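You operate a simulated robot arm through the tools that you are given. There is no shell and no other tool. Be economical: measure what you need, move in short steps, check, and stop when the job is done.

You are at the controls of a simulated robot arm. One attempt, no reset.

TASK
Bring up job P36 on the screen and lay the brace it lists on top of the screen cart.
Fine: braces are in the jig bench's top drawer; shut it again.

Only the result counts: the job must be done as asked and must still hold three seconds after the hand-in. Knocking over, shifting, dropping, spilling or breaking anything else fails it.

THE ROBOT
A 7-joint arm with a two-finger parallel gripper on a trunk, on a base that drives. Base frame: it is fixed to the floor where the robot stands at the start and does not move with it; the origin is under the middle of the robot, x ahead of it, y to its left, z up. Lengths are in m, angles in degrees, forces in N, time in s.
With the tool pointing down near the work surface it reaches from about 0.22 to 0.74 m from the robot's upright axis, wherever it stands. Its first joint turns from -166.0 to 166.0 degrees. Places, roughly: plan screen [0.8, -0.5, 1.5]; top drawer of the jig bench [-0.2, -0.6, 0.7]; top of the screen cart [0.4, -0.3, 0.9]. Payload 3.91 kg.
The tool frame sits at the grasp point between the pads (the TCP): z along the fingers, y along the line on which they close. The tips reach 0.03 m beyond it. Largest opening 0.11 m; finger width 0.02, thickness 0.01; the body of the gripper, 0.048 by 0.112 m, starts 0.055 m behind the TCP.
Orientation is told as [roll, pitch, yaw] about the base's x, y, z axes, in that order, counted from this pose: with the fingers straight down and closing along the base's y, the tool's x points along the base's -x, its y along +y and its z along -z.

THE INTERFACE
- The arm moves only by the tool drive_tool. Its argument "targets" is a list of rows, each a list of 7 numbers: the shift along the tool's x, y, z in m, then the turn, a rotation vector about the tool's x, y, z in degrees, then the closure in counts, from 0 (fully open) to 255 (shut). In form: [[x, y, z, ax, ay, az, gripper], ...]. A call has 1 to 10 rows; each row is the pose to reach, as a shift and turn from the pose commanded when the call began, along the tool's axes at that moment. Rows are played at 5 a second. More than 0.05 m and 8.6 degrees between two rows, or a gripper value outside its range, and nothing of the call is played. A pose out of reach is approached as far as the arm can. The call stops where the force on the tool passes 40 N (or 10 N more than at its start, if that is more) or the arm is blocked; 0.2 s more then pass. The fingers move at their own pace (about 0.153 m/s each) and stop on an object; they squeeze with about 23 N. The grip force told is the motor's: it shows also when the fingers shut on nothing. Time passes only in rows, and 0.2 s behind the last, so rows that repeat a pose let the fingers close. It gives the time, the measured TCP pose, the force on the tool (base axes), the opening and the grip force at its end, in the units of the frame above (readings bear some noise), with the torque about the TCP (base axes, N m) and any sound that the robot's microphone picked up, and new pictures: "pictures" is both (left out), scene, wrist or none.
- Cameras (640 x 400 px; columns grow to the right, rows downward): "scene" is now at [-0.0384, 0.0948, 1.5746]; the picture's right is [-0.82, -0.57, 0.00], its down [-0.49, 0.71, -0.50] and it looks along [0.28, -0.41, -0.87] (base axes); focal length 245 px, centre (320, 200). "wrist" rides on the gripper at [0.077, 0.007, -0.114] in the tool frame; the picture's right is [-0.09, 1.00, 0.00], its down [-0.80, -0.07, -0.59] and it looks along [-0.59, -0.05, 0.80] (tool axes); focal length 270 px, centre (320, 200). There is no depth. A picture from a camera that has moved, and an enlarged one, comes with that camera's place and axes in the base frame and with its lens.
- lift_body(by): slides the trunk up (or, below 0, down) by that many m; the arm and the scene camera ride with it, the base frame stays. It gives what a move gives, with no picture.
- drive_base(legs): drives the robot by 1 to 6 legs, each [ahead, turn to the left] in m and degrees, along the robot's own axes; the way and the turn of a leg run together, so that a leg with both is an arc; at most 1.5 m and 180 degrees a leg. The arm and the cameras ride along, it lands a little off, and it stops where it bumps. It gives what a move gives, and a new picture of the scene camera.
- head_to(pan, tilt): turns the head with the scene camera to pan (to the left, within 155 degrees either way) and tilt (down, from -29 to 69), counted from straight ahead of the robot. It gives what a move gives, and a new picture of the scene camera.
- enlarge(camera, box): a new picture of the part [left, top, right, bottom] of that camera's present view, enlarged. The clock stands still meanwhile.
- sign_off(): hands the job in; it is judged then, once.

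Go step by step. Nothing tells you exact positions but the pictures and the camera data: compare them with the known pose of the tool, close in by small moves and look again before you grip or let go. The budget is 120 turns and 260 pictures, counting those below and the enlarged ones. Unless the task says otherwise, let go and move clear before handing in, and close with one line.

The tools are called after "Emit:" as a command line: name --pt "numbers of a row" for each row, then --argument value for the rest, lists and objects as JSON in quotes. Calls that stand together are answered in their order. drive_tool: Moves the arm, as the interface text tells. Its arguments: {"type":"object","properties":{"targets":{"type":"array"},"pictures":{"type":"string","enum":["both","scene","wrist","none"]}},"required":["targets"]} The other tools are called the same way: lift_body (by) slides the trunk up or down; drive_base (legs) drives the base; head_to (pan, tilt) turns the head that bears the scene camera; enlarge (camera, box) takes an enlarged picture of a part of a camera's view; sign_off () hands the job in.

At the start:

```text
t: 0.0
tcp_pos: [0.0674, -0.3709, 1.1473]
tool_rot: [0.0, 0.0, 0.1]
force: [0.1, -0.6, 0.4]
torque: [-0.01, 0.01, 0.02]
width: 0.1101
finger_force: 0.0
trunk travel left (down, up): [-0.575, 0.035]
robot x, y, heading: [-0.0007, 0.0027, -0.2]
head pan, tilt: [-55.3, 60.2]
```

scene: 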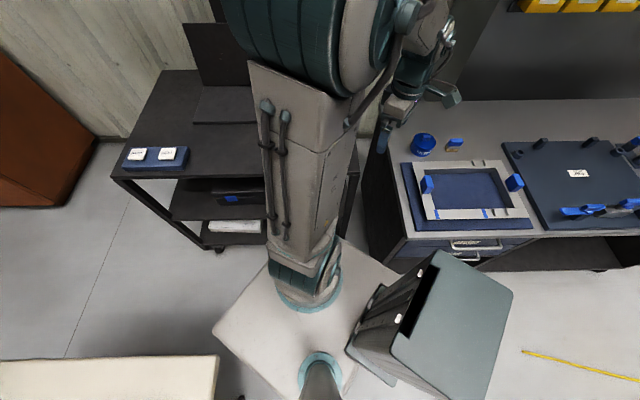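
wrist: 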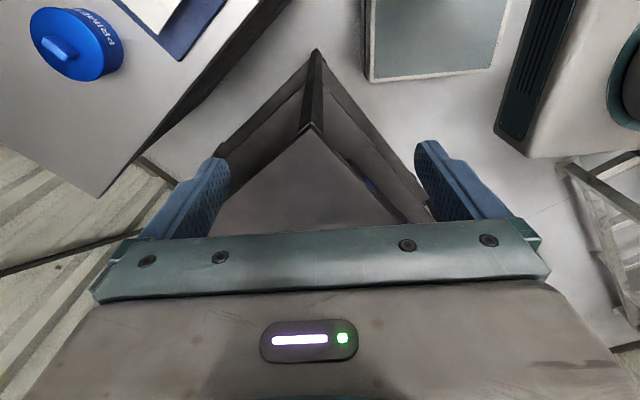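

I see the screen cart with a two-button box and the jig bench with a drawer below its top. First I look at the plan screen.

Emit:
head_to --pan -35 --tilt 20

```text
t: 1.1
tcp_pos: [0.0671, -0.3717, 1.1486]
tool_rot: [0.0, 0.0, 0.0]
force: [-0.5, -0.4, -0.5]
torque: [0.02, 0.0, 0.0]
width: 0.1101
finger_force: 0.1
trunk travel left (down, up): [-0.575, 0.035]
robot x, y, heading: [0.0001, -0.0009, 0.3]
head pan, tilt: [-35.0, 20.0]
camera scene: at [0.0, 0.0959, 1.6329], right [-0.57, -0.82, 0.0], down [-0.28, 0.2, -0.94], along [0.77, -0.54, -0.34], focal length 245 px, centre (320, 200)
```

scene: 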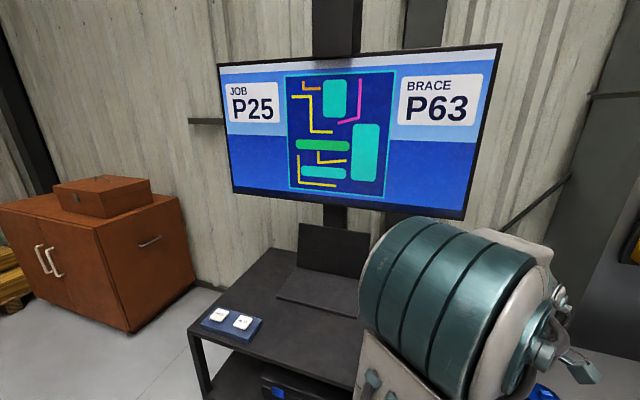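

Emit:
enlarge --camera "scene" --box '[180, 290, 280, 352]'

Emit:
head_to --pan -80 --tilt 45

Emit:
head_to --pan -115 --tilt 50

```text
6.40 times, centred on (230, 321) of scene
camera zoom: at [0.0, 0.0959, 1.6329], right [-0.57, -0.82, 0.0], down [-0.28, 0.2, -0.94], along [0.77, -0.54, -0.34], focal length 1566 px, centre (896, -574)
```

zoom: 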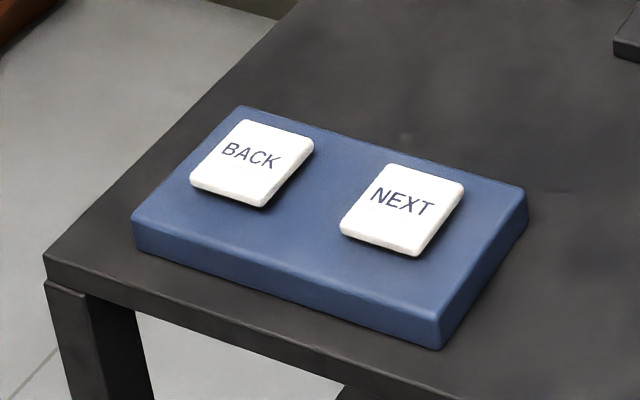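

```text
t: 2.2
tcp_pos: [0.0678, -0.3721, 1.1484]
tool_rot: [0.1, 0.0, 0.1]
force: [0.7, 0.5, 0.0]
torque: [0.01, 0.0, -0.02]
width: 0.1099
finger_force: 0.1
trunk travel left (down, up): [-0.575, 0.035]
robot x, y, heading: [-0.0021, -0.002, 0.1]
head pan, tilt: [-80.0, 45.0]
camera scene: at [-0.062, 0.0693, 1.5943], right [-0.98, -0.17, 0.0], down [-0.12, 0.7, -0.71], along [0.12, -0.7, -0.71], focal length 245 px, centre (320, 200)
```

scene: 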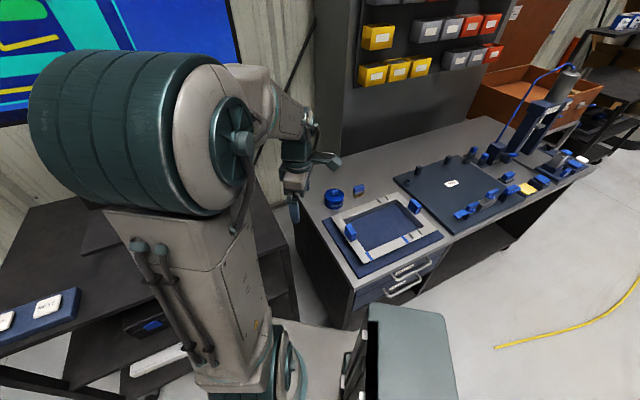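

```text
t: 3.2
tcp_pos: [0.0673, -0.3724, 1.1472]
tool_rot: [0.0, 0.0, 0.1]
force: [-0.3, 0.9, 0.0]
torque: [0.01, 0.01, 0.05]
width: 0.1101
finger_force: 0.1
trunk travel left (down, up): [-0.575, 0.035]
robot x, y, heading: [-0.0034, -0.0002, -0.1]
head pan, tilt: [-115.0, 50.0]
camera scene: at [-0.1087, 0.0795, 1.5874], right [-0.91, 0.42, 0.0], down [0.32, 0.69, -0.64], along [-0.27, -0.58, -0.77], focal length 245 px, centre (320, 200)
```

scene: 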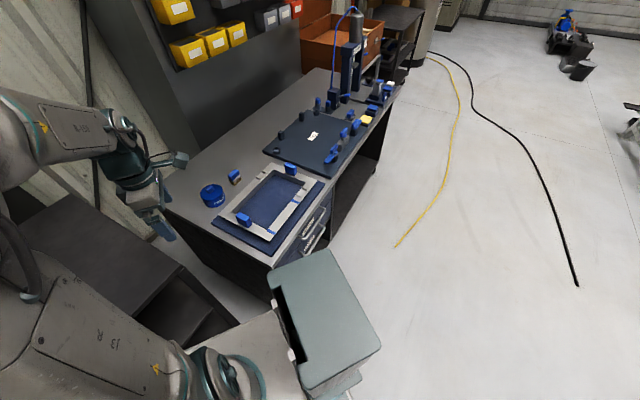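

NEXT is about (0.735, -0.07, 0.9), at the cart's left front end. I move the tool over there, closing the fingers for pressing.

Emit:
drive_tool --pt "-0.044 0.02 0 0 0 0 255" --pt "-0.088 0.04 0 0 0 0 255" --pt "-0.132 0.06 0 0 0 0 255" --pt "-0.176 0.08 0 0 0 0 255" --pt "-0.22 0.1 0 0 0 0 255" --pt "-0.264 0.12 0 0 0 0 255" --pt "-0.308 0.14 0 0 0 0 255" --pt "-0.352 0.16 0 0 0 0 255" --pt "-0.396 0.18 0 0 0 0 255" --pt "-0.44 0.2 0 0 0 0 255"

Emit:
head_to --pan -25 --tilt 30

```text
t: 5.4
tcp_pos: [0.5078, -0.1699, 1.1476]
tool_rot: [0.0, 0.1, 0.1]
force: [0.1, 0.0, 0.4]
torque: [-0.02, 0.01, -0.02]
width: 0.0
finger_force: 22.9
trunk travel left (down, up): [-0.575, 0.035]
robot x, y, heading: [0.0, -0.0008, 0.1]
head pan, tilt: [-115.0, 50.0]
camera scene: at [-0.1076, 0.08, 1.5874], right [-0.91, 0.42, 0.0], down [0.32, 0.69, -0.64], along [-0.27, -0.58, -0.77], focal length 245 px, centre (320, 200)
camera wrist: at [0.4319, -0.1635, 1.2621], right [0.09, 1.0, 0.0], down [0.8, -0.07, 0.59], along [0.59, -0.05, -0.8], focal length 270 px, centre (320, 200)
```

scene: 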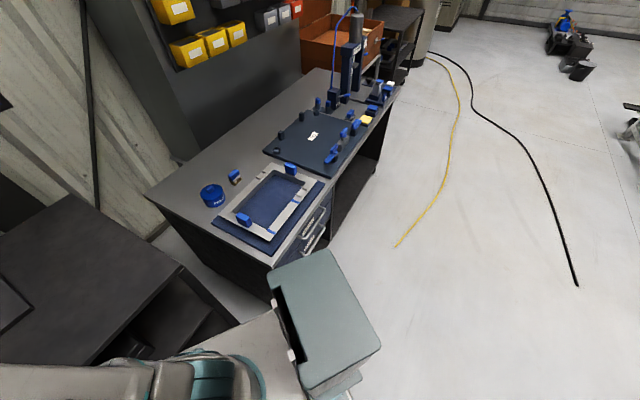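
wrist: 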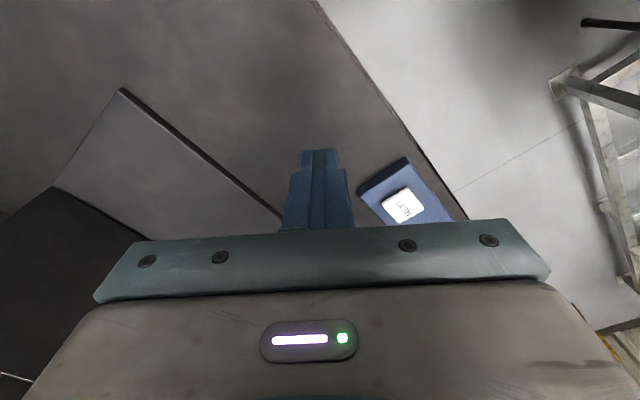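

```text
t: 7.0
tcp_pos: [0.5064, -0.171, 1.1481]
tool_rot: [0.1, 0.0, 0.0]
force: [-0.4, -0.3, 0.2]
torque: [-0.01, -0.02, -0.02]
width: 0.0
finger_force: 23.2
trunk travel left (down, up): [-0.575, 0.035]
robot x, y, heading: [0.0034, 0.0001, -0.0]
head pan, tilt: [-25.0, 30.0]
camera scene: at [0.0058, 0.1112, 1.6169], right [-0.42, -0.91, 0.0], down [-0.45, 0.21, -0.87], along [0.78, -0.37, -0.5], focal length 245 px, centre (320, 200)
```

scene: 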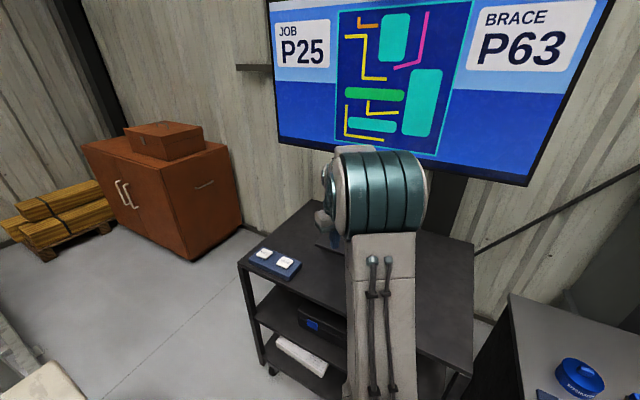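

NEXT triangulates to about (0.69, -0.06, 0.943). I go above it and look again.

Emit:
drive_tool --pt "-0.03 0.019 0.015 0 0 0 255" --pt "-0.06 0.038 0.03 0 0 0 255" --pt "-0.09 0.056 0.045 0 0 0 255" --pt "-0.12 0.075 0.06 0 0 0 255" --pt "-0.15 0.094 0.075 0 0 0 255" --pt "-0.183 0.112 0.09 0 0 0 255"

```text
t: 8.4
tcp_pos: [0.6901, -0.059, 1.0567]
tool_rot: [0.1, 0.0, 0.0]
force: [0.3, -0.5, 0.8]
torque: [0.0, -0.01, 0.01]
width: 0.0
finger_force: 23.0
trunk travel left (down, up): [-0.575, 0.035]
robot x, y, heading: [0.0008, 0.0016, 0.2]
head pan, tilt: [-25.0, 30.0]
camera scene: at [0.0071, 0.1117, 1.6169], right [-0.42, -0.91, 0.0], down [-0.45, 0.21, -0.87], along [0.78, -0.37, -0.5], focal length 245 px, centre (320, 200)
camera wrist: at [0.6134, -0.0527, 1.171], right [0.09, 1.0, 0.0], down [0.8, -0.07, 0.59], along [0.59, -0.05, -0.8], focal length 270 px, centre (320, 200)
```

scene: 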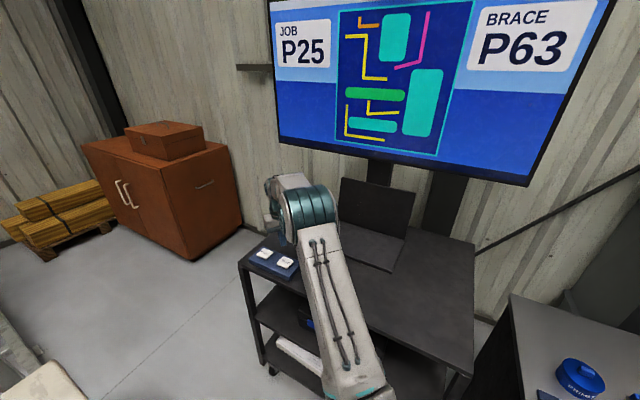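
wrist: 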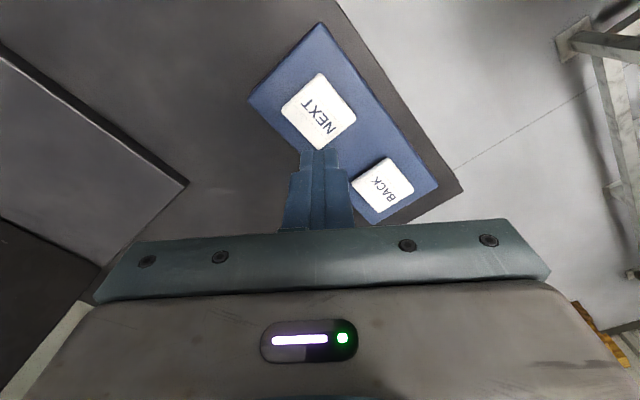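

The tool is right above NEXT. I press it and lift back.

Emit:
drive_tool --pt "0 0 0.04 0 0 0 255" --pt "0 0 0.075 0 0 0 255" --pt "0 0 0.083 0 0 0 255" --pt "0 0 0.088 0 0 0 255" --pt "0 0 0.06 0 0 0 255"

```text
t: 9.7
tcp_pos: [0.6902, -0.0596, 0.9971]
tool_rot: [0.0, -0.1, 0.0]
force: [-0.3, -0.9, -0.2]
torque: [0.01, -0.02, 0.01]
width: 0.0
finger_force: 22.8
trunk travel left (down, up): [-0.575, 0.035]
robot x, y, heading: [0.0023, 0.0012, 0.0]
head pan, tilt: [-25.0, 30.0]
camera scene: at [0.0053, 0.1113, 1.6169], right [-0.42, -0.91, 0.0], down [-0.45, 0.21, -0.87], along [0.79, -0.37, -0.5], focal length 245 px, centre (320, 200)
camera wrist: at [0.6136, -0.0535, 1.1119], right [0.09, 1.0, 0.0], down [0.8, -0.07, 0.59], along [0.59, -0.05, -0.8], focal length 270 px, centre (320, 200)
```

scene: 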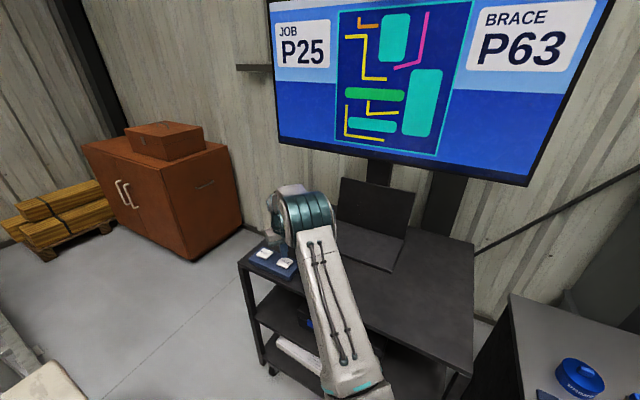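
wrist: 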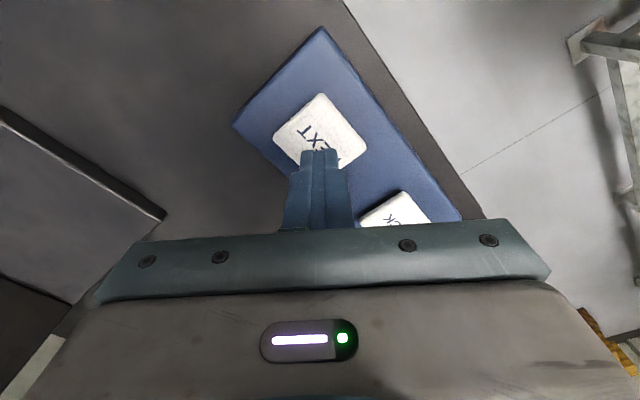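

No effect yet; the press likely did not reach deep enough. I press further and stay down to read the force.

Emit:
drive_tool --pt "0 0 0.02 0 0 0 255" --pt "0 0 0.028 0 0 0 255" --pt "0 0 0.031 0 0 0 255" --pt "0 0 0.034 0 0 0 255"

```text
t: 10.7
tcp_pos: [0.6905, -0.0598, 0.966]
tool_rot: [-0.1, -0.2, 0.1]
force: [2.4, -0.2, 12.2]
torque: [0.01, -0.07, 0.02]
width: 0.0001
finger_force: 22.8
trunk travel left (down, up): [-0.575, 0.035]
robot x, y, heading: [0.0001, -0.0018, -0.1]
head pan, tilt: [-25.0, 30.0]
heard: click
camera scene: at [0.0049, 0.1114, 1.6171], right [-0.42, -0.91, 0.0], down [-0.45, 0.21, -0.87], along [0.79, -0.37, -0.5], focal length 245 px, centre (320, 200)
camera wrist: at [0.6141, -0.0532, 1.0803], right [0.09, 1.0, 0.0], down [0.8, -0.07, 0.6], along [0.6, -0.05, -0.8], focal length 270 px, centre (320, 200)
```

scene: 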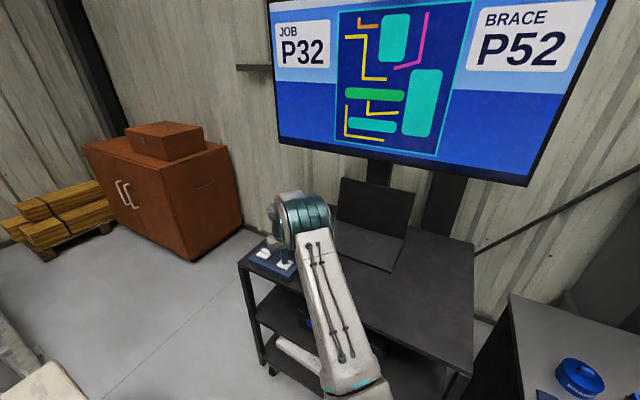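
wrist: 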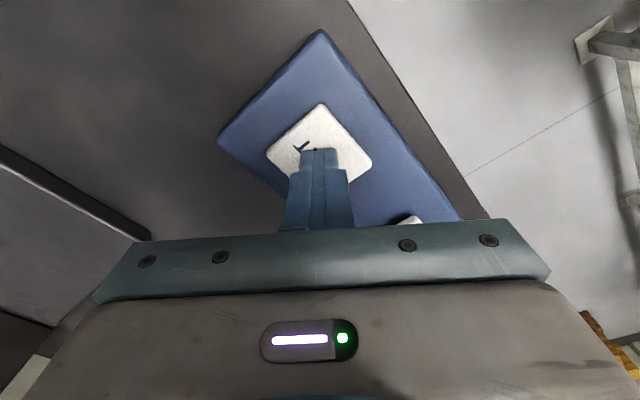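

P25 → P32 with a click. I release and press once more, one at a time.

Emit:
drive_tool --pt "0 0 -0.02 0 0 0 255" --pt "0 0 -0.02 0 0 0 255" --pt "0 0 -0.01 0 0 0 255" --pt "0 0 -0.003 0 0 0 255" --pt "0 0 0 0 0 0 255" --pictures "scene"

```text
t: 11.8
tcp_pos: [0.6889, -0.0583, 0.9647]
tool_rot: [0.0, -0.2, 0.0]
force: [-0.6, 1.3, 16.0]
torque: [0.02, 0.1, -0.09]
width: 0.0002
finger_force: 23.1
trunk travel left (down, up): [-0.575, 0.035]
robot x, y, heading: [0.0021, -0.002, -0.1]
head pan, tilt: [-25.0, 30.0]
heard: click
camera scene: at [0.004, 0.1116, 1.6172], right [-0.42, -0.91, 0.0], down [-0.45, 0.21, -0.87], along [0.79, -0.37, -0.5], focal length 245 px, centre (320, 200)
```

scene: 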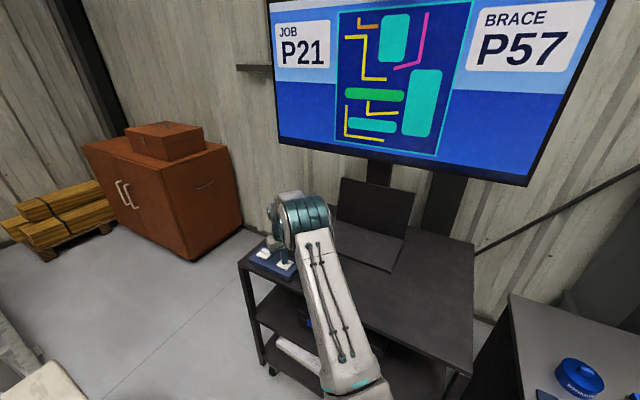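

P21 now; I keep going.

Emit:
drive_tool --pt "0 0 -0.02 0 0 0 255" --pt "0 0 -0.02 0 0 0 255" --pt "0 0 -0.01 0 0 0 255" --pt "0 0 -0.003 0 0 0 255" --pt "0 0 0 0 0 0 255" --pictures "scene"

```text
t: 13.1
tcp_pos: [0.6898, -0.0603, 0.966]
tool_rot: [-0.1, -0.4, 0.0]
force: [0.0, -0.9, 15.9]
torque: [-0.03, 0.05, 0.08]
width: 0.0002
finger_force: 22.9
trunk travel left (down, up): [-0.575, 0.035]
robot x, y, heading: [0.0022, -0.0005, 0.1]
head pan, tilt: [-25.0, 30.0]
heard: click
camera scene: at [0.0042, 0.1113, 1.6172], right [-0.42, -0.91, 0.0], down [-0.45, 0.21, -0.87], along [0.79, -0.37, -0.5], focal length 245 px, centre (320, 200)
```

scene: 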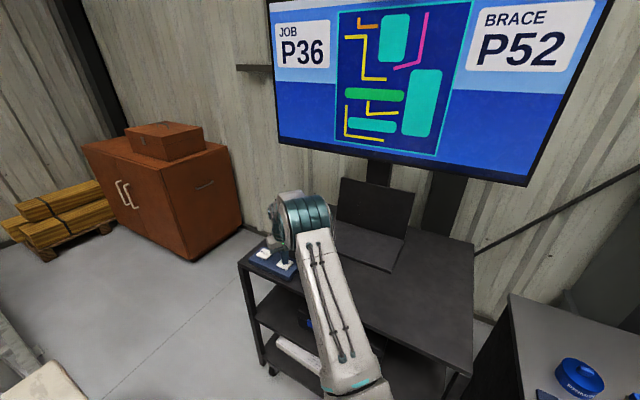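

Emit:
enlarge --camera "scene" --box '[260, 0, 620, 180]'

Emit:
drive_tool --pt "0 0 -0.03 0 0 0 255" --pt "0 0 -0.08 0 0 0 255" --pt "0 0 -0.13 0 0 0 255" --pt "0 0 -0.18 0 0 0 255" --pt "0.045 -0.02 -0.18 0 0 0 255" --pt "0.09 -0.04 -0.18 0 0 0 255" --pt "0.135 -0.06 -0.18 0 0 0 255" --pt "0.18 -0.08 -0.18 0 0 0 255" --pt "0.22 -0.11 -0.18 0 0 0 255" --pt "0.25 -0.15 -0.18 0 0 0 255" --pictures "scene"

Emit:
head_to --pan -100 --tilt 60

```text
1.78 times, centred on (440, 90) of scene
camera zoom: at [0.0042, 0.1113, 1.6172], right [-0.42, -0.91, 0.0], down [-0.45, 0.21, -0.87], along [0.79, -0.37, -0.5], focal length 435 px, centre (107, 396)
```

zoom: 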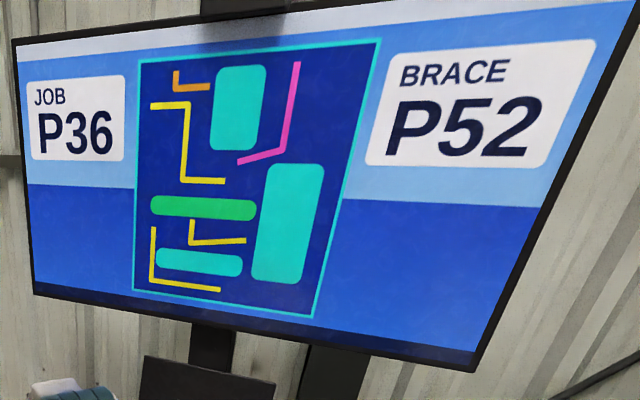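

```text
t: 15.2
tcp_pos: [0.4406, -0.2107, 1.1418]
tool_rot: [0.0, 0.0, 0.1]
force: [0.0, 0.7, 0.2]
torque: [0.05, -0.02, 0.01]
width: 0.0
finger_force: 23.4
trunk travel left (down, up): [-0.575, 0.035]
robot x, y, heading: [-0.0008, -0.0002, 0.1]
head pan, tilt: [-25.0, 30.0]
camera scene: at [0.0054, 0.1104, 1.617], right [-0.42, -0.91, 0.0], down [-0.45, 0.21, -0.87], along [0.78, -0.37, -0.5], focal length 245 px, centre (320, 200)
```

scene: 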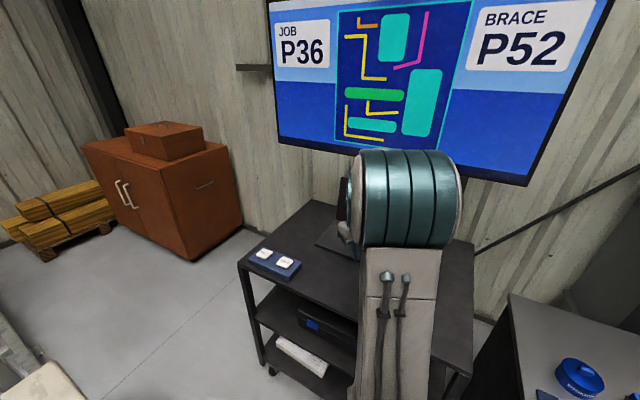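

```text
t: 16.7
tcp_pos: [0.4425, -0.2086, 1.1432]
tool_rot: [-0.1, 0.0, 0.0]
force: [0.1, -0.2, 0.0]
torque: [-0.02, 0.0, 0.0]
width: 0.0
finger_force: 22.8
trunk travel left (down, up): [-0.575, 0.035]
robot x, y, heading: [0.0012, -0.0009, -0.1]
head pan, tilt: [-100.0, 60.0]
camera scene: at [-0.0877, 0.0838, 1.5748], right [-0.98, 0.17, 0.0], down [0.15, 0.85, -0.5], along [-0.09, -0.49, -0.87], focal length 245 px, centre (320, 200)
```

scene: 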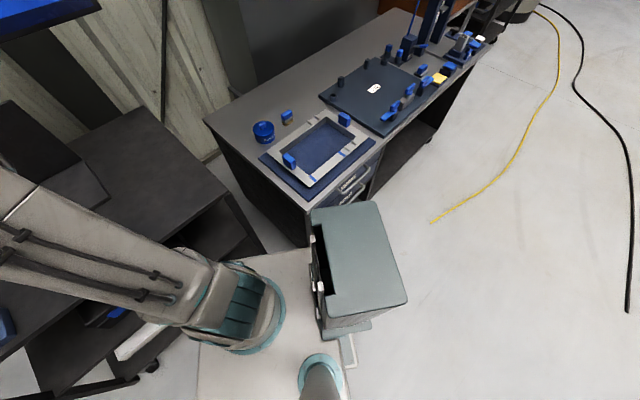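

Job P36 is up and lists brace P52. Now I look at the bench drawers.

Emit:
enlarge --camera "scene" --box '[200, 80, 440, 230]'

Emit:
head_to --pan -110 --tilt 40

```text
2.67 times, centred on (320, 155) of scene
camera zoom: at [-0.0877, 0.0838, 1.5748], right [-0.98, 0.17, 0.0], down [0.15, 0.85, -0.5], along [-0.09, -0.49, -0.87], focal length 652 px, centre (320, 320)
```

zoom: 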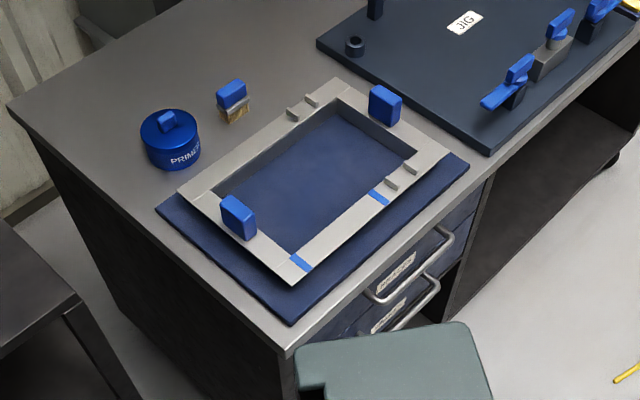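

```text
t: 17.6
tcp_pos: [0.4421, -0.2099, 1.1429]
tool_rot: [0.0, 0.0, 0.0]
force: [-0.4, -0.1, -0.2]
torque: [0.03, 0.0, 0.02]
width: 0.0002
finger_force: 23.0
trunk travel left (down, up): [-0.575, 0.035]
robot x, y, heading: [-0.0019, -0.0009, 0.1]
head pan, tilt: [-110.0, 40.0]
camera scene: at [-0.1052, 0.0696, 1.6015], right [-0.94, 0.34, 0.0], down [0.22, 0.6, -0.77], along [-0.26, -0.72, -0.64], focal length 245 px, centre (320, 200)
```

scene: 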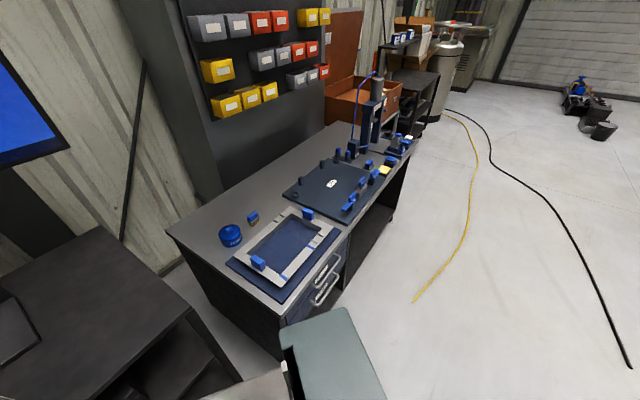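

Braces are in the upper drawer, which opens toward the space behind the robot's right side, so the base must reposition. I check the floor behind and to the left.

Emit:
head_to --pan -150 --tilt 45

Emit:
head_to --pan 150 --tilt 45

Emit:
head_to --pan 70 --tilt 45

```text
t: 18.6
tcp_pos: [0.4423, -0.2091, 1.1416]
tool_rot: [0.0, 0.0, -0.1]
force: [-0.2, -0.1, -1.0]
torque: [0.01, 0.0, 0.0]
width: 0.0
finger_force: 23.0
trunk travel left (down, up): [-0.575, 0.035]
robot x, y, heading: [-0.0017, -0.0002, -0.3]
head pan, tilt: [-150.0, 45.0]
camera scene: at [-0.1465, 0.1087, 1.5943], right [-0.5, 0.87, 0.0], down [0.61, 0.35, -0.71], along [-0.61, -0.35, -0.71], focal length 245 px, centre (320, 200)
```

scene: 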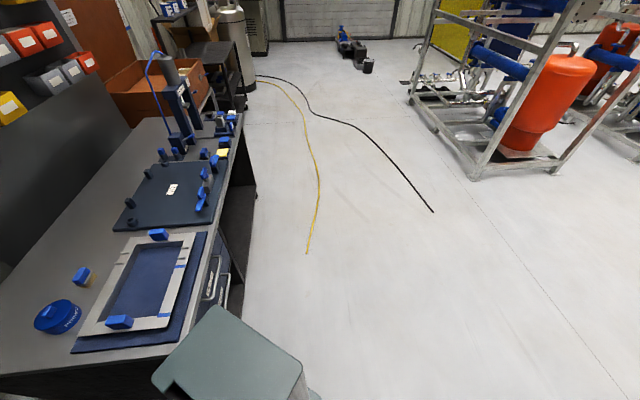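

```text
t: 22.7
tcp_pos: [0.4424, -0.2093, 1.1423]
tool_rot: [-0.1, 0.0, 0.0]
force: [-0.2, 0.4, -0.1]
torque: [-0.01, 0.02, -0.01]
width: 0.0001
finger_force: 23.3
trunk travel left (down, up): [-0.575, 0.035]
robot x, y, heading: [0.0035, -0.0022, -0.2]
head pan, tilt: [150.0, 45.0]
camera scene: at [-0.1466, 0.1901, 1.5943], right [0.5, 0.87, 0.0], down [0.61, -0.35, -0.71], along [-0.61, 0.35, -0.71], focal length 245 px, centre (320, 200)
```

scene: 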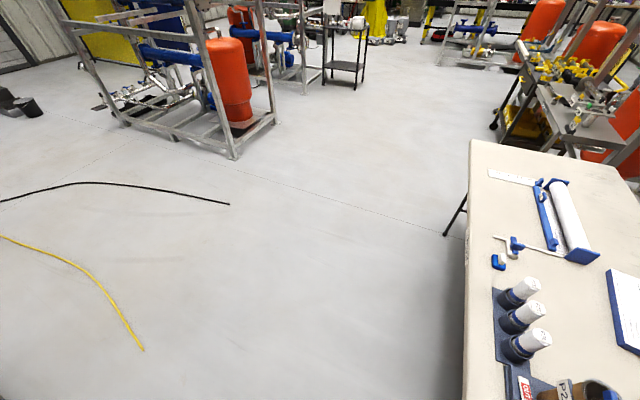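

```text
t: 24.2
tcp_pos: [0.4428, -0.2093, 1.1423]
tool_rot: [0.0, 0.1, 0.0]
force: [0.4, -1.3, -0.4]
torque: [-0.02, 0.01, -0.01]
width: 0.0
finger_force: 22.8
trunk travel left (down, up): [-0.575, 0.035]
robot x, y, heading: [0.0008, -0.0017, 0.1]
head pan, tilt: [70.0, 45.0]
camera scene: at [-0.0484, 0.2259, 1.5943], right [0.94, -0.34, 0.0], down [-0.24, -0.66, -0.71], along [0.24, 0.66, -0.71], focal length 245 px, centre (320, 200)
```

scene: 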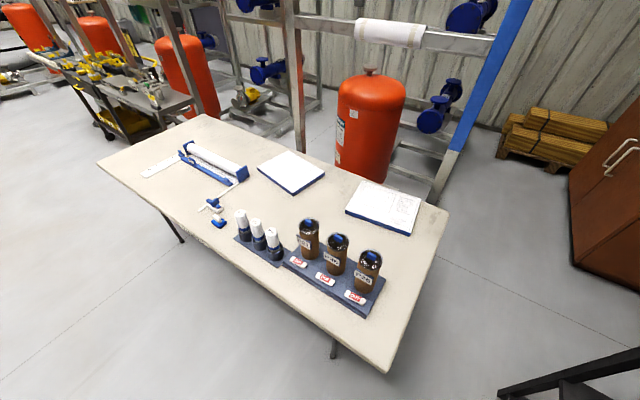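

The floor behind the robot is free; a table stands on the left. I check the base outline before reversing.

Emit:
head_to --pan 0 --tilt 69

Emit:
head_to --pan -120 --tilt 69

```text
t: 25.6
tcp_pos: [0.4414, -0.2092, 1.1411]
tool_rot: [0.0, 0.0, 0.0]
force: [-0.9, -0.3, -0.6]
torque: [-0.02, 0.0, -0.01]
width: 0.0004
finger_force: 23.2
trunk travel left (down, up): [-0.575, 0.035]
robot x, y, heading: [0.0017, 0.0021, 0.3]
head pan, tilt: [0.0, 68.8]
camera scene: at [-0.0202, 0.1495, 1.5654], right [0.0, -1.0, 0.0], down [-0.93, 0.0, -0.36], along [0.36, 0.0, -0.93], focal length 245 px, centre (320, 200)
```

scene: 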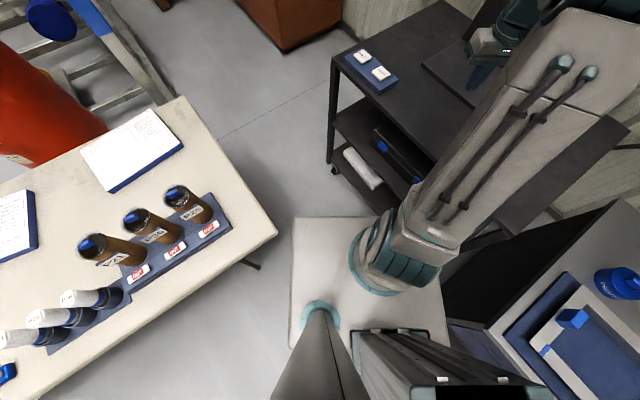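

```text
t: 27.6
tcp_pos: [0.4426, -0.2087, 1.1415]
tool_rot: [0.0, 0.1, 0.0]
force: [0.4, 0.5, 0.0]
torque: [0.01, -0.02, 0.02]
width: 0.0001
finger_force: 22.7
trunk travel left (down, up): [-0.575, 0.035]
robot x, y, heading: [0.0007, -0.0005, -0.2]
head pan, tilt: [-120.0, 68.8]
camera scene: at [-0.1041, 0.101, 1.5654], right [-0.87, 0.5, 0.0], down [0.47, 0.81, -0.36], along [-0.18, -0.31, -0.93], focal length 245 px, centre (320, 200)
```

scene: 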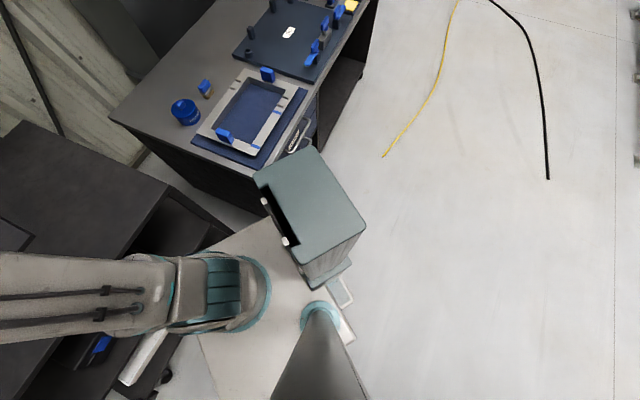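

Base is about ±0.28 m wide and clears the bench when reversing straight. I back off and arc so that I face the drawers.

Emit:
drive_base --legs '[[-0.5, 0]]'

Emit:
drive_base --legs '[[-0.3, -40]]'

Emit:
head_to --pan -20 --tilt 50

```text
t: 30.6
tcp_pos: [-0.0641, -0.2106, 1.1425]
tool_rot: [0.1, 0.1, 0.0]
force: [-0.9, -0.1, 1.2]
torque: [-0.03, -0.01, 0.0]
width: 0.0
finger_force: 23.0
trunk travel left (down, up): [-0.575, 0.035]
robot x, y, heading: [-0.5086, 0.0007, -0.1]
head pan, tilt: [-120.0, 68.8]
camera scene: at [-0.6108, 0.1011, 1.5654], right [-0.87, 0.5, 0.0], down [0.47, 0.81, -0.36], along [-0.18, -0.31, -0.93], focal length 245 px, centre (320, 200)
```

scene: 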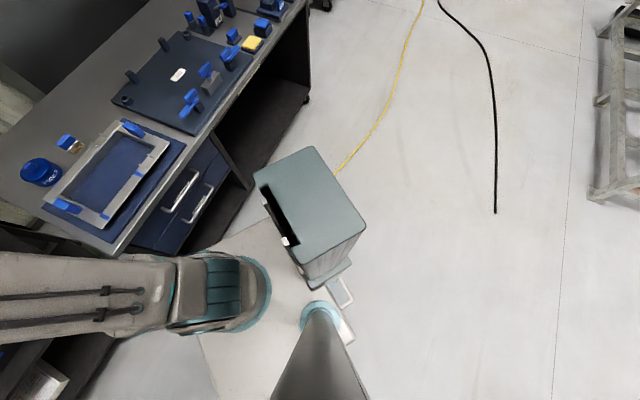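

```text
t: 32.9
tcp_pos: [-0.584, -0.3455, 1.1435]
tool_rot: [0.1, 0.0, -40.6]
force: [-0.1, -1.2, 0.8]
torque: [0.0, 0.03, -0.01]
width: 0.0
finger_force: 22.5
trunk travel left (down, up): [-0.575, 0.035]
robot x, y, heading: [-0.7819, 0.1029, -40.5]
head pan, tilt: [-120.0, 68.8]
camera scene: at [-0.7952, 0.2459, 1.5654], right [-0.33, 0.94, 0.0], down [0.88, 0.31, -0.36], along [-0.34, -0.12, -0.93], focal length 245 px, centre (320, 200)
```

scene: 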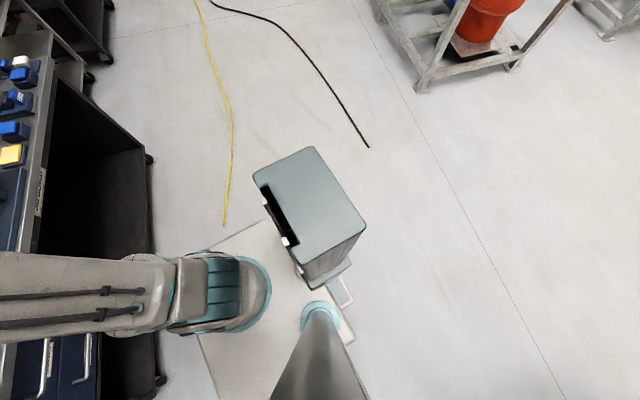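

```text
t: 34.7
tcp_pos: [-0.5818, -0.3448, 1.1418]
tool_rot: [0.1, 0.0, -40.8]
force: [0.1, 1.1, -0.3]
torque: [-0.01, 0.0, 0.0]
width: 0.0
finger_force: 23.3
trunk travel left (down, up): [-0.575, 0.035]
robot x, y, heading: [-0.782, 0.1033, -40.8]
head pan, tilt: [-20.0, 50.0]
camera scene: at [-0.704, 0.1972, 1.5874], right [-0.87, -0.49, 0.0], down [-0.38, 0.67, -0.64], along [0.32, -0.56, -0.77], focal length 245 px, centre (320, 200)
```

scene: 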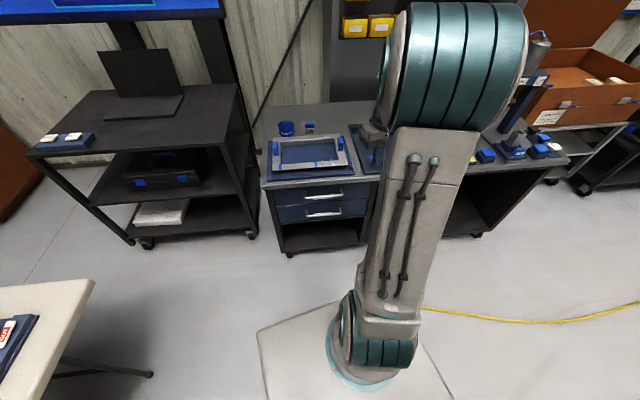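

Emit:
enlarge --camera "scene" --box '[250, 110, 400, 260]'

Emit:
enlarge --camera "scene" --box '[0, 40, 280, 260]'

```text
2.67 times, centred on (325, 185) of scene
camera zoom: at [-0.704, 0.1972, 1.5874], right [-0.87, -0.49, 0.0], down [-0.38, 0.67, -0.64], along [0.32, -0.56, -0.77], focal length 652 px, centre (307, 240)
```

zoom: 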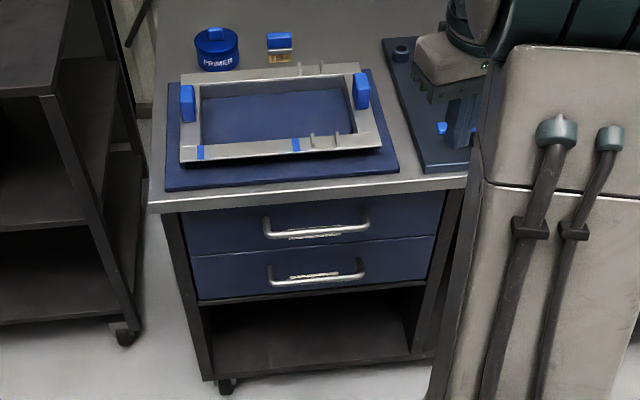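

```text
1.82 times, centred on (140, 150) of scene
camera zoom: at [-0.704, 0.1972, 1.5874], right [-0.87, -0.49, 0.0], down [-0.38, 0.67, -0.64], along [0.32, -0.56, -0.77], focal length 445 px, centre (647, 291)
```

zoom: 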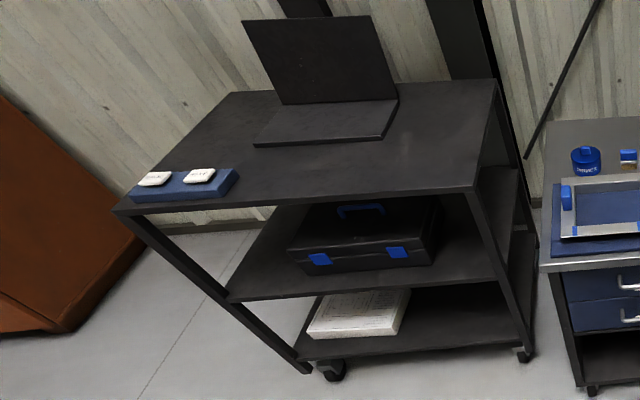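

The drawer handle is about (-0.34, -0.478, 0.695), just below the bench lip, so I'll grip its bar from the front with a nearly horizontal tool. First I align yaw with the bench normal and move in front.

Emit:
drive_tool --pt "-0.025 0.018 0.028 0 0 2.7 255" --pt "-0.05 0.035 0.056 0 0 5.5 255" --pt "-0.075 0.053 0.084 0 0 8.2 255" --pt "-0.1 0.07 0.112 0 0 11 255" --pt "-0.125 0.088 0.14 0 0 13.7 255" --pictures "none"

Emit:
drive_tool --pt "0 0 0 0 -8.3 0 150" --pt "0 0 0 0 -16.7 0 150" --pt "0 0 0 0 -25 0 150" --pt "0 0 0 0 -33.3 0 150" --pt "0 0 0 0 -41.7 0 150" --pt "0 0 0 0 -50 0 150" --pt "0 0 0 0 -58.3 0 150" --pt "0 0 0 0 -66.7 0 150" --pt "0 0 0 0 -75 0 150"

```text
t: 35.9
tcp_pos: [-0.4291, -0.3608, 1.0021]
tool_rot: [0.0, 0.1, -54.5]
force: [0.2, 0.6, 0.8]
torque: [0.0, 0.03, 0.01]
width: 0.0
finger_force: 23.0
trunk travel left (down, up): [-0.575, 0.035]
robot x, y, heading: [-0.7807, 0.1016, -40.4]
head pan, tilt: [-20.0, 50.0]
```

```text
t: 37.9
tcp_pos: [-0.4309, -0.3603, 1.0023]
tool_rot: [0.1, -75.1, -54.4]
force: [-0.6, -0.2, 0.5]
torque: [0.0, -0.01, -0.01]
width: 0.0453
finger_force: 0.0
trunk travel left (down, up): [-0.575, 0.035]
robot x, y, heading: [-0.7845, 0.1027, -40.2]
head pan, tilt: [-20.0, 50.0]
camera scene: at [-0.7036, 0.1969, 1.5874], right [-0.87, -0.49, 0.0], down [-0.38, 0.67, -0.64], along [0.32, -0.56, -0.77], focal length 245 px, centre (320, 200)
camera wrist: at [-0.5005, -0.2515, 0.957], right [0.82, 0.56, 0.09], down [-0.27, 0.26, 0.93], along [0.5, -0.79, 0.36], focal length 270 px, centre (320, 200)
```

scene: 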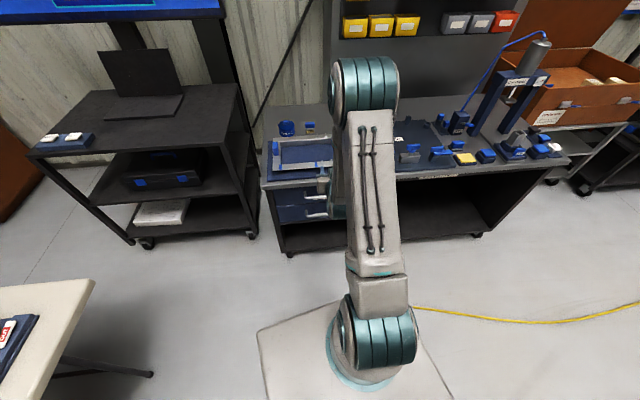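
wrist: 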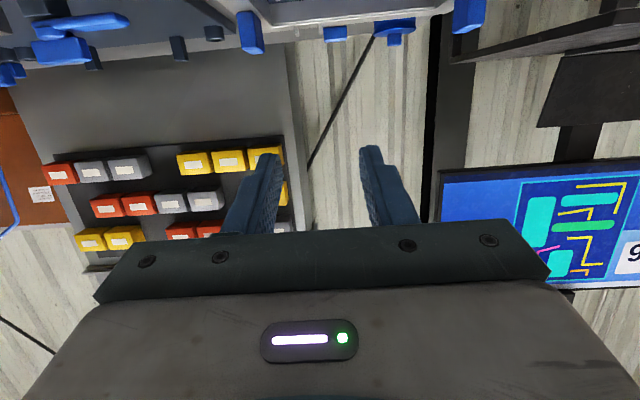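

The arm holds that pose. Now I roll 90° so the fingers close vertically, and lower to a pre-grasp in front of the handle.

Emit:
drive_tool --pt "0.0 0.0 0.0 0 0 8.6 150" --pt "0.02 0.0 0.01 0 0 17.2 150" --pt "0.05 0.001 0.02 0 0 25.8 150" --pt "0.08 0.002 0.03 0 0 34.4 150" --pt "0.11 0.002 0.045 0 0 43 150" --pt "0.14 0.003 0.06 0 0 51.5 150" --pt "0.17 0.004 0.07 0 0 60 150" --pt "0.2 0.004 0.08 0 0 68.6 150" --pt "0.23 0.005 0.095 0 0 77 150" --pt "0.258 0.0056 0.104 0 0 85.5 150"

```text
t: 40.1
tcp_pos: [-0.4074, -0.3857, 0.7245]
tool_rot: [74.9, -4.2, -143.3]
force: [-0.8, 0.4, -0.1]
torque: [-0.02, 0.01, -0.01]
width: 0.0453
finger_force: 0.0
trunk travel left (down, up): [-0.575, 0.035]
robot x, y, heading: [-0.7798, 0.1006, -40.3]
head pan, tilt: [-20.0, 50.0]
camera scene: at [-0.704, 0.197, 1.5875], right [-0.87, -0.49, 0.0], down [-0.38, 0.67, -0.64], along [0.32, -0.56, -0.77], focal length 245 px, centre (320, 200)
camera wrist: at [-0.4069, -0.2518, 0.7549], right [0.14, -0.22, 0.97], down [-0.99, 0.0, 0.14], along [-0.03, -0.98, -0.22], focal length 270 px, centre (320, 200)
```

scene: 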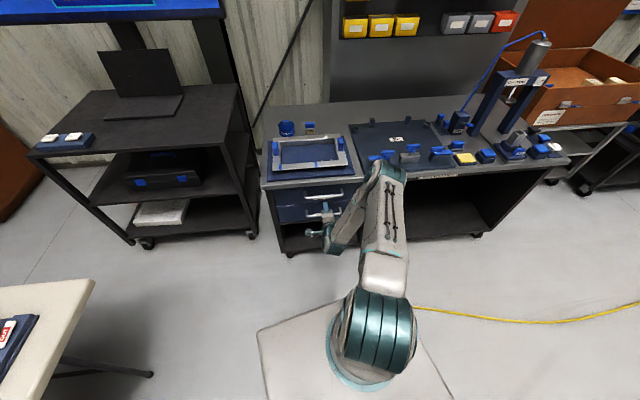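
wrist: 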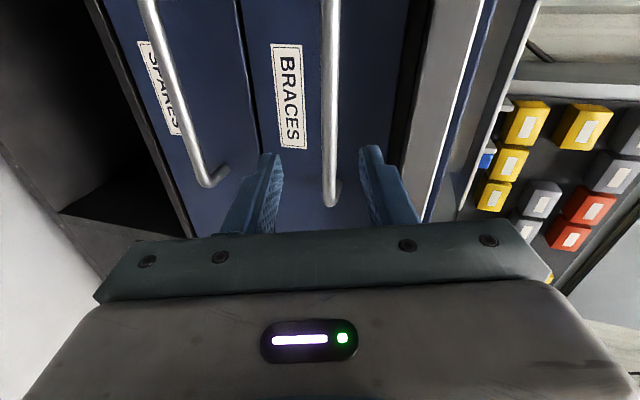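

The BRACES drawer bar lies between the open fingers, about 1 cm high of the centre line. I advance along the tool with that correction.

Emit:
drive_tool --pt "0 0.01 0.02 0 0 4.5 150" --pt "0 0.01 0.05 0 0 4.5 150" --pt "0 0.01 0.08 0 0 4.5 150"

```text
t: 40.9
tcp_pos: [-0.359, -0.4499, 0.712]
tool_rot: [75.0, 0.1, -144.4]
force: [-0.7, 0.1, -0.2]
torque: [0.0, 0.01, 0.04]
width: 0.0452
finger_force: 0.1
trunk travel left (down, up): [-0.575, 0.035]
robot x, y, heading: [-0.7813, 0.1014, -40.6]
head pan, tilt: [-20.0, 50.0]
camera scene: at [-0.7037, 0.1971, 1.5874], right [-0.87, -0.49, 0.0], down [-0.38, 0.67, -0.64], along [0.32, -0.56, -0.77], focal length 245 px, centre (320, 200)
camera wrist: at [-0.3592, -0.3169, 0.7498], right [0.08, -0.26, 0.96], down [-1.0, 0.02, 0.09], along [-0.04, -0.96, -0.26], focal length 270 px, centre (320, 200)
```

scene: 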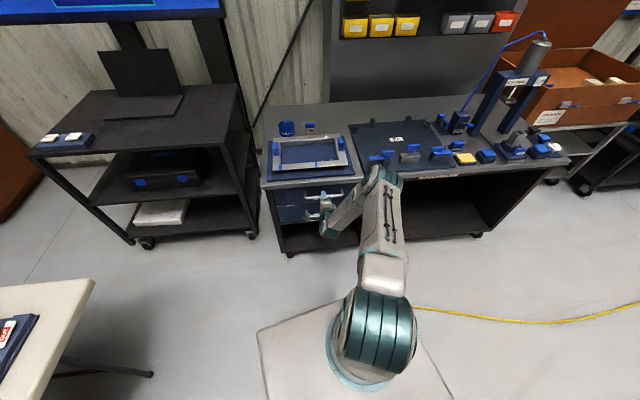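
wrist: 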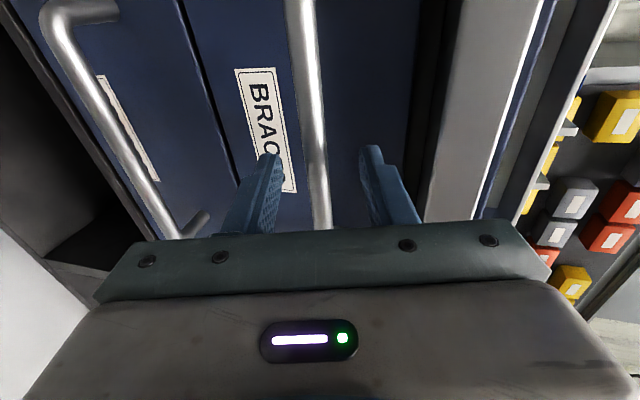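

Bar is about 0.02–0.03 m beyond the TCP. I advance 2 cm and close.

Emit:
drive_tool --pt "0 -0.002 0.01 0 0 0 150" --pt "0 -0.002 0.02 0 0 0 150" --pt "0 -0.002 0.02 0 0 0 255" --pt "0 -0.002 0.02 0 0 0 255" --pt "0 -0.002 0.02 0 0 0 255"

```text
t: 42.1
tcp_pos: [-0.3486, -0.4641, 0.7064]
tool_rot: [74.9, -0.1, -144.4]
force: [-0.1, 0.8, -5.6]
torque: [-0.08, 0.22, 0.11]
width: 0.0137
finger_force: 45.2
trunk travel left (down, up): [-0.575, 0.035]
robot x, y, heading: [-0.7783, 0.1028, -40.2]
head pan, tilt: [-20.0, 50.0]
camera scene: at [-0.7035, 0.1968, 1.5873], right [-0.87, -0.49, 0.0], down [-0.38, 0.67, -0.64], along [0.32, -0.56, -0.77], focal length 245 px, centre (320, 200)
camera wrist: at [-0.3487, -0.3315, 0.7431], right [0.08, -0.26, 0.96], down [-1.0, 0.02, 0.09], along [-0.04, -0.96, -0.26], focal length 270 px, centre (320, 200)
```

scene: 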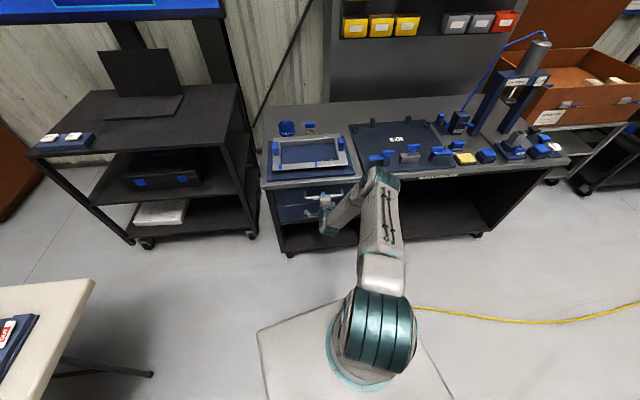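
wrist: 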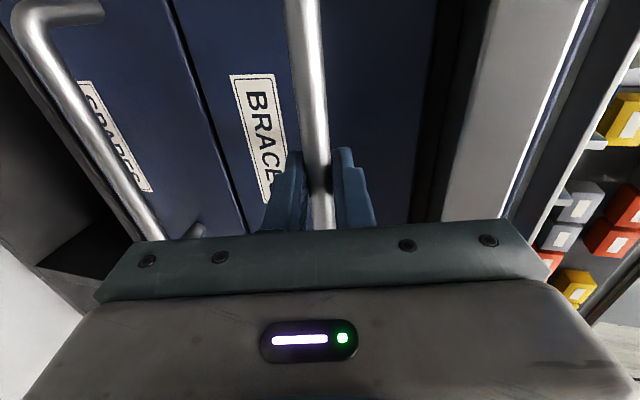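

Bar gripped (0.014 m). I pull straight out along the bench normal.

Emit:
drive_tool --pt "0 -0.0039 -0.0145 0 0 0 255" --pt "0 -0.0078 -0.029 0 0 0 255" --pt "0 -0.0129 -0.0483 0 0 0 255" --pt "0 -0.0181 -0.0676 0 0 0 255" --pt "0 -0.0233 -0.0869 0 0 0 255" --pt "0 -0.0285 -0.106 0 0 0 255" --pt "0 -0.0337 -0.1256 0 0 0 255" --pt "0 -0.0389 -0.145 0 0 0 255"

```text
t: 43.9
tcp_pos: [-0.4368, -0.3429, 0.7069]
tool_rot: [74.9, 0.1, -144.5]
force: [-5.0, -0.8, -6.9]
torque: [0.03, 0.21, 0.27]
width: 0.0139
finger_force: 45.2
trunk travel left (down, up): [-0.575, 0.035]
robot x, y, heading: [-0.7795, 0.1007, -40.4]
head pan, tilt: [-20.0, 50.0]
camera scene: at [-0.704, 0.1966, 1.5874], right [-0.87, -0.49, 0.0], down [-0.38, 0.67, -0.64], along [0.32, -0.56, -0.77], focal length 245 px, centre (320, 200)
camera wrist: at [-0.4363, -0.2107, 0.7431], right [0.08, -0.26, 0.96], down [-1.0, 0.02, 0.09], along [-0.04, -0.96, -0.26], focal length 270 px, centre (320, 200)
```

scene: 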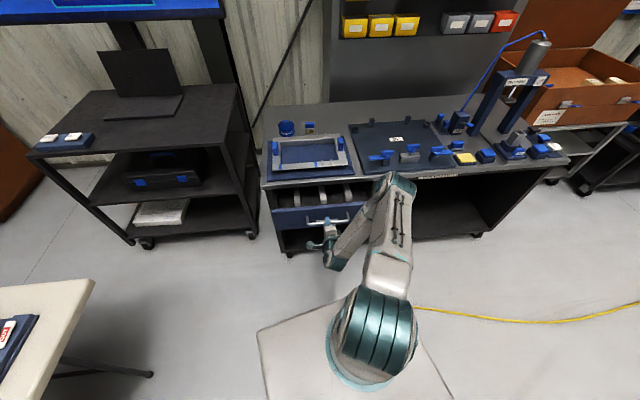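
wrist: 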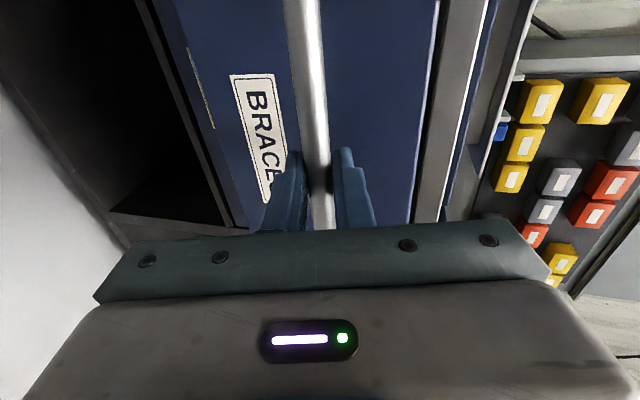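

The drawer slides smoothly (0.15 m) and three braces are showing. I pull about 0.12 m more.

Emit:
drive_tool --pt "0 -0.0052 -0.0193 0 0 0 255" --pt "0 -0.0104 -0.0386 0 0 0 255" --pt "0 -0.0155 -0.058 0 0 0 255" --pt "0 -0.0207 -0.0773 0 0 0 255" --pt "0 -0.0259 -0.0966 0 0 0 255" --pt "0 -0.031 -0.116 0 0 0 255" --pictures "scene"

Emit:
enlarge --camera "scene" --box '[250, 150, 400, 260]'

```text
t: 45.3
tcp_pos: [-0.5079, -0.2455, 0.7078]
tool_rot: [74.8, -0.1, -144.7]
force: [-23.0, -14.8, -11.8]
torque: [-0.08, 0.31, -0.21]
width: 0.0135
finger_force: 45.4
trunk travel left (down, up): [-0.575, 0.035]
robot x, y, heading: [-0.7838, 0.1015, -40.6]
head pan, tilt: [-20.0, 50.0]
camera scene: at [-0.7058, 0.1947, 1.5876], right [-0.87, -0.49, 0.0], down [-0.37, 0.67, -0.64], along [0.32, -0.56, -0.77], focal length 245 px, centre (320, 200)
```

scene: 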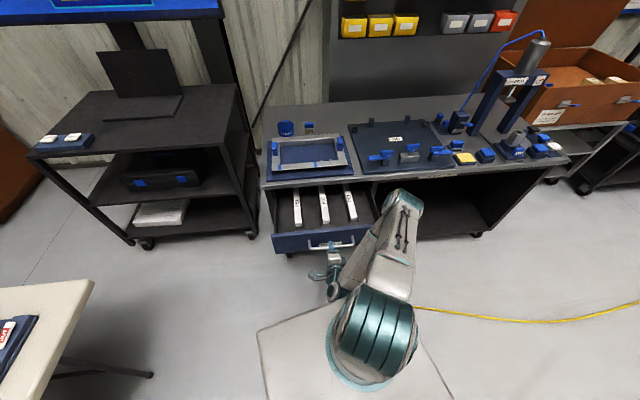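

```text
3.64 times, centred on (325, 205) of scene
camera zoom: at [-0.7058, 0.1947, 1.5876], right [-0.87, -0.49, 0.0], down [-0.37, 0.67, -0.64], along [0.32, -0.56, -0.77], focal length 890 px, centre (302, 182)
```

zoom: 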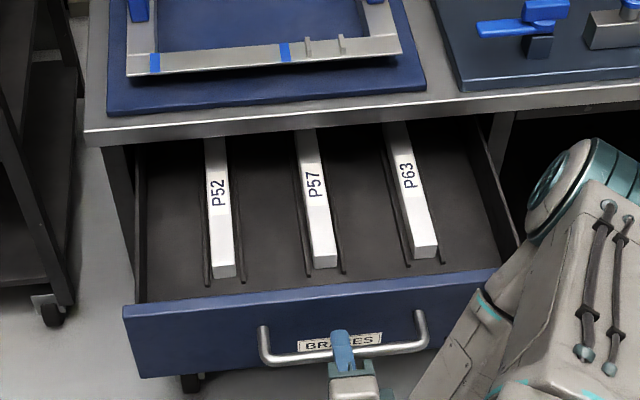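

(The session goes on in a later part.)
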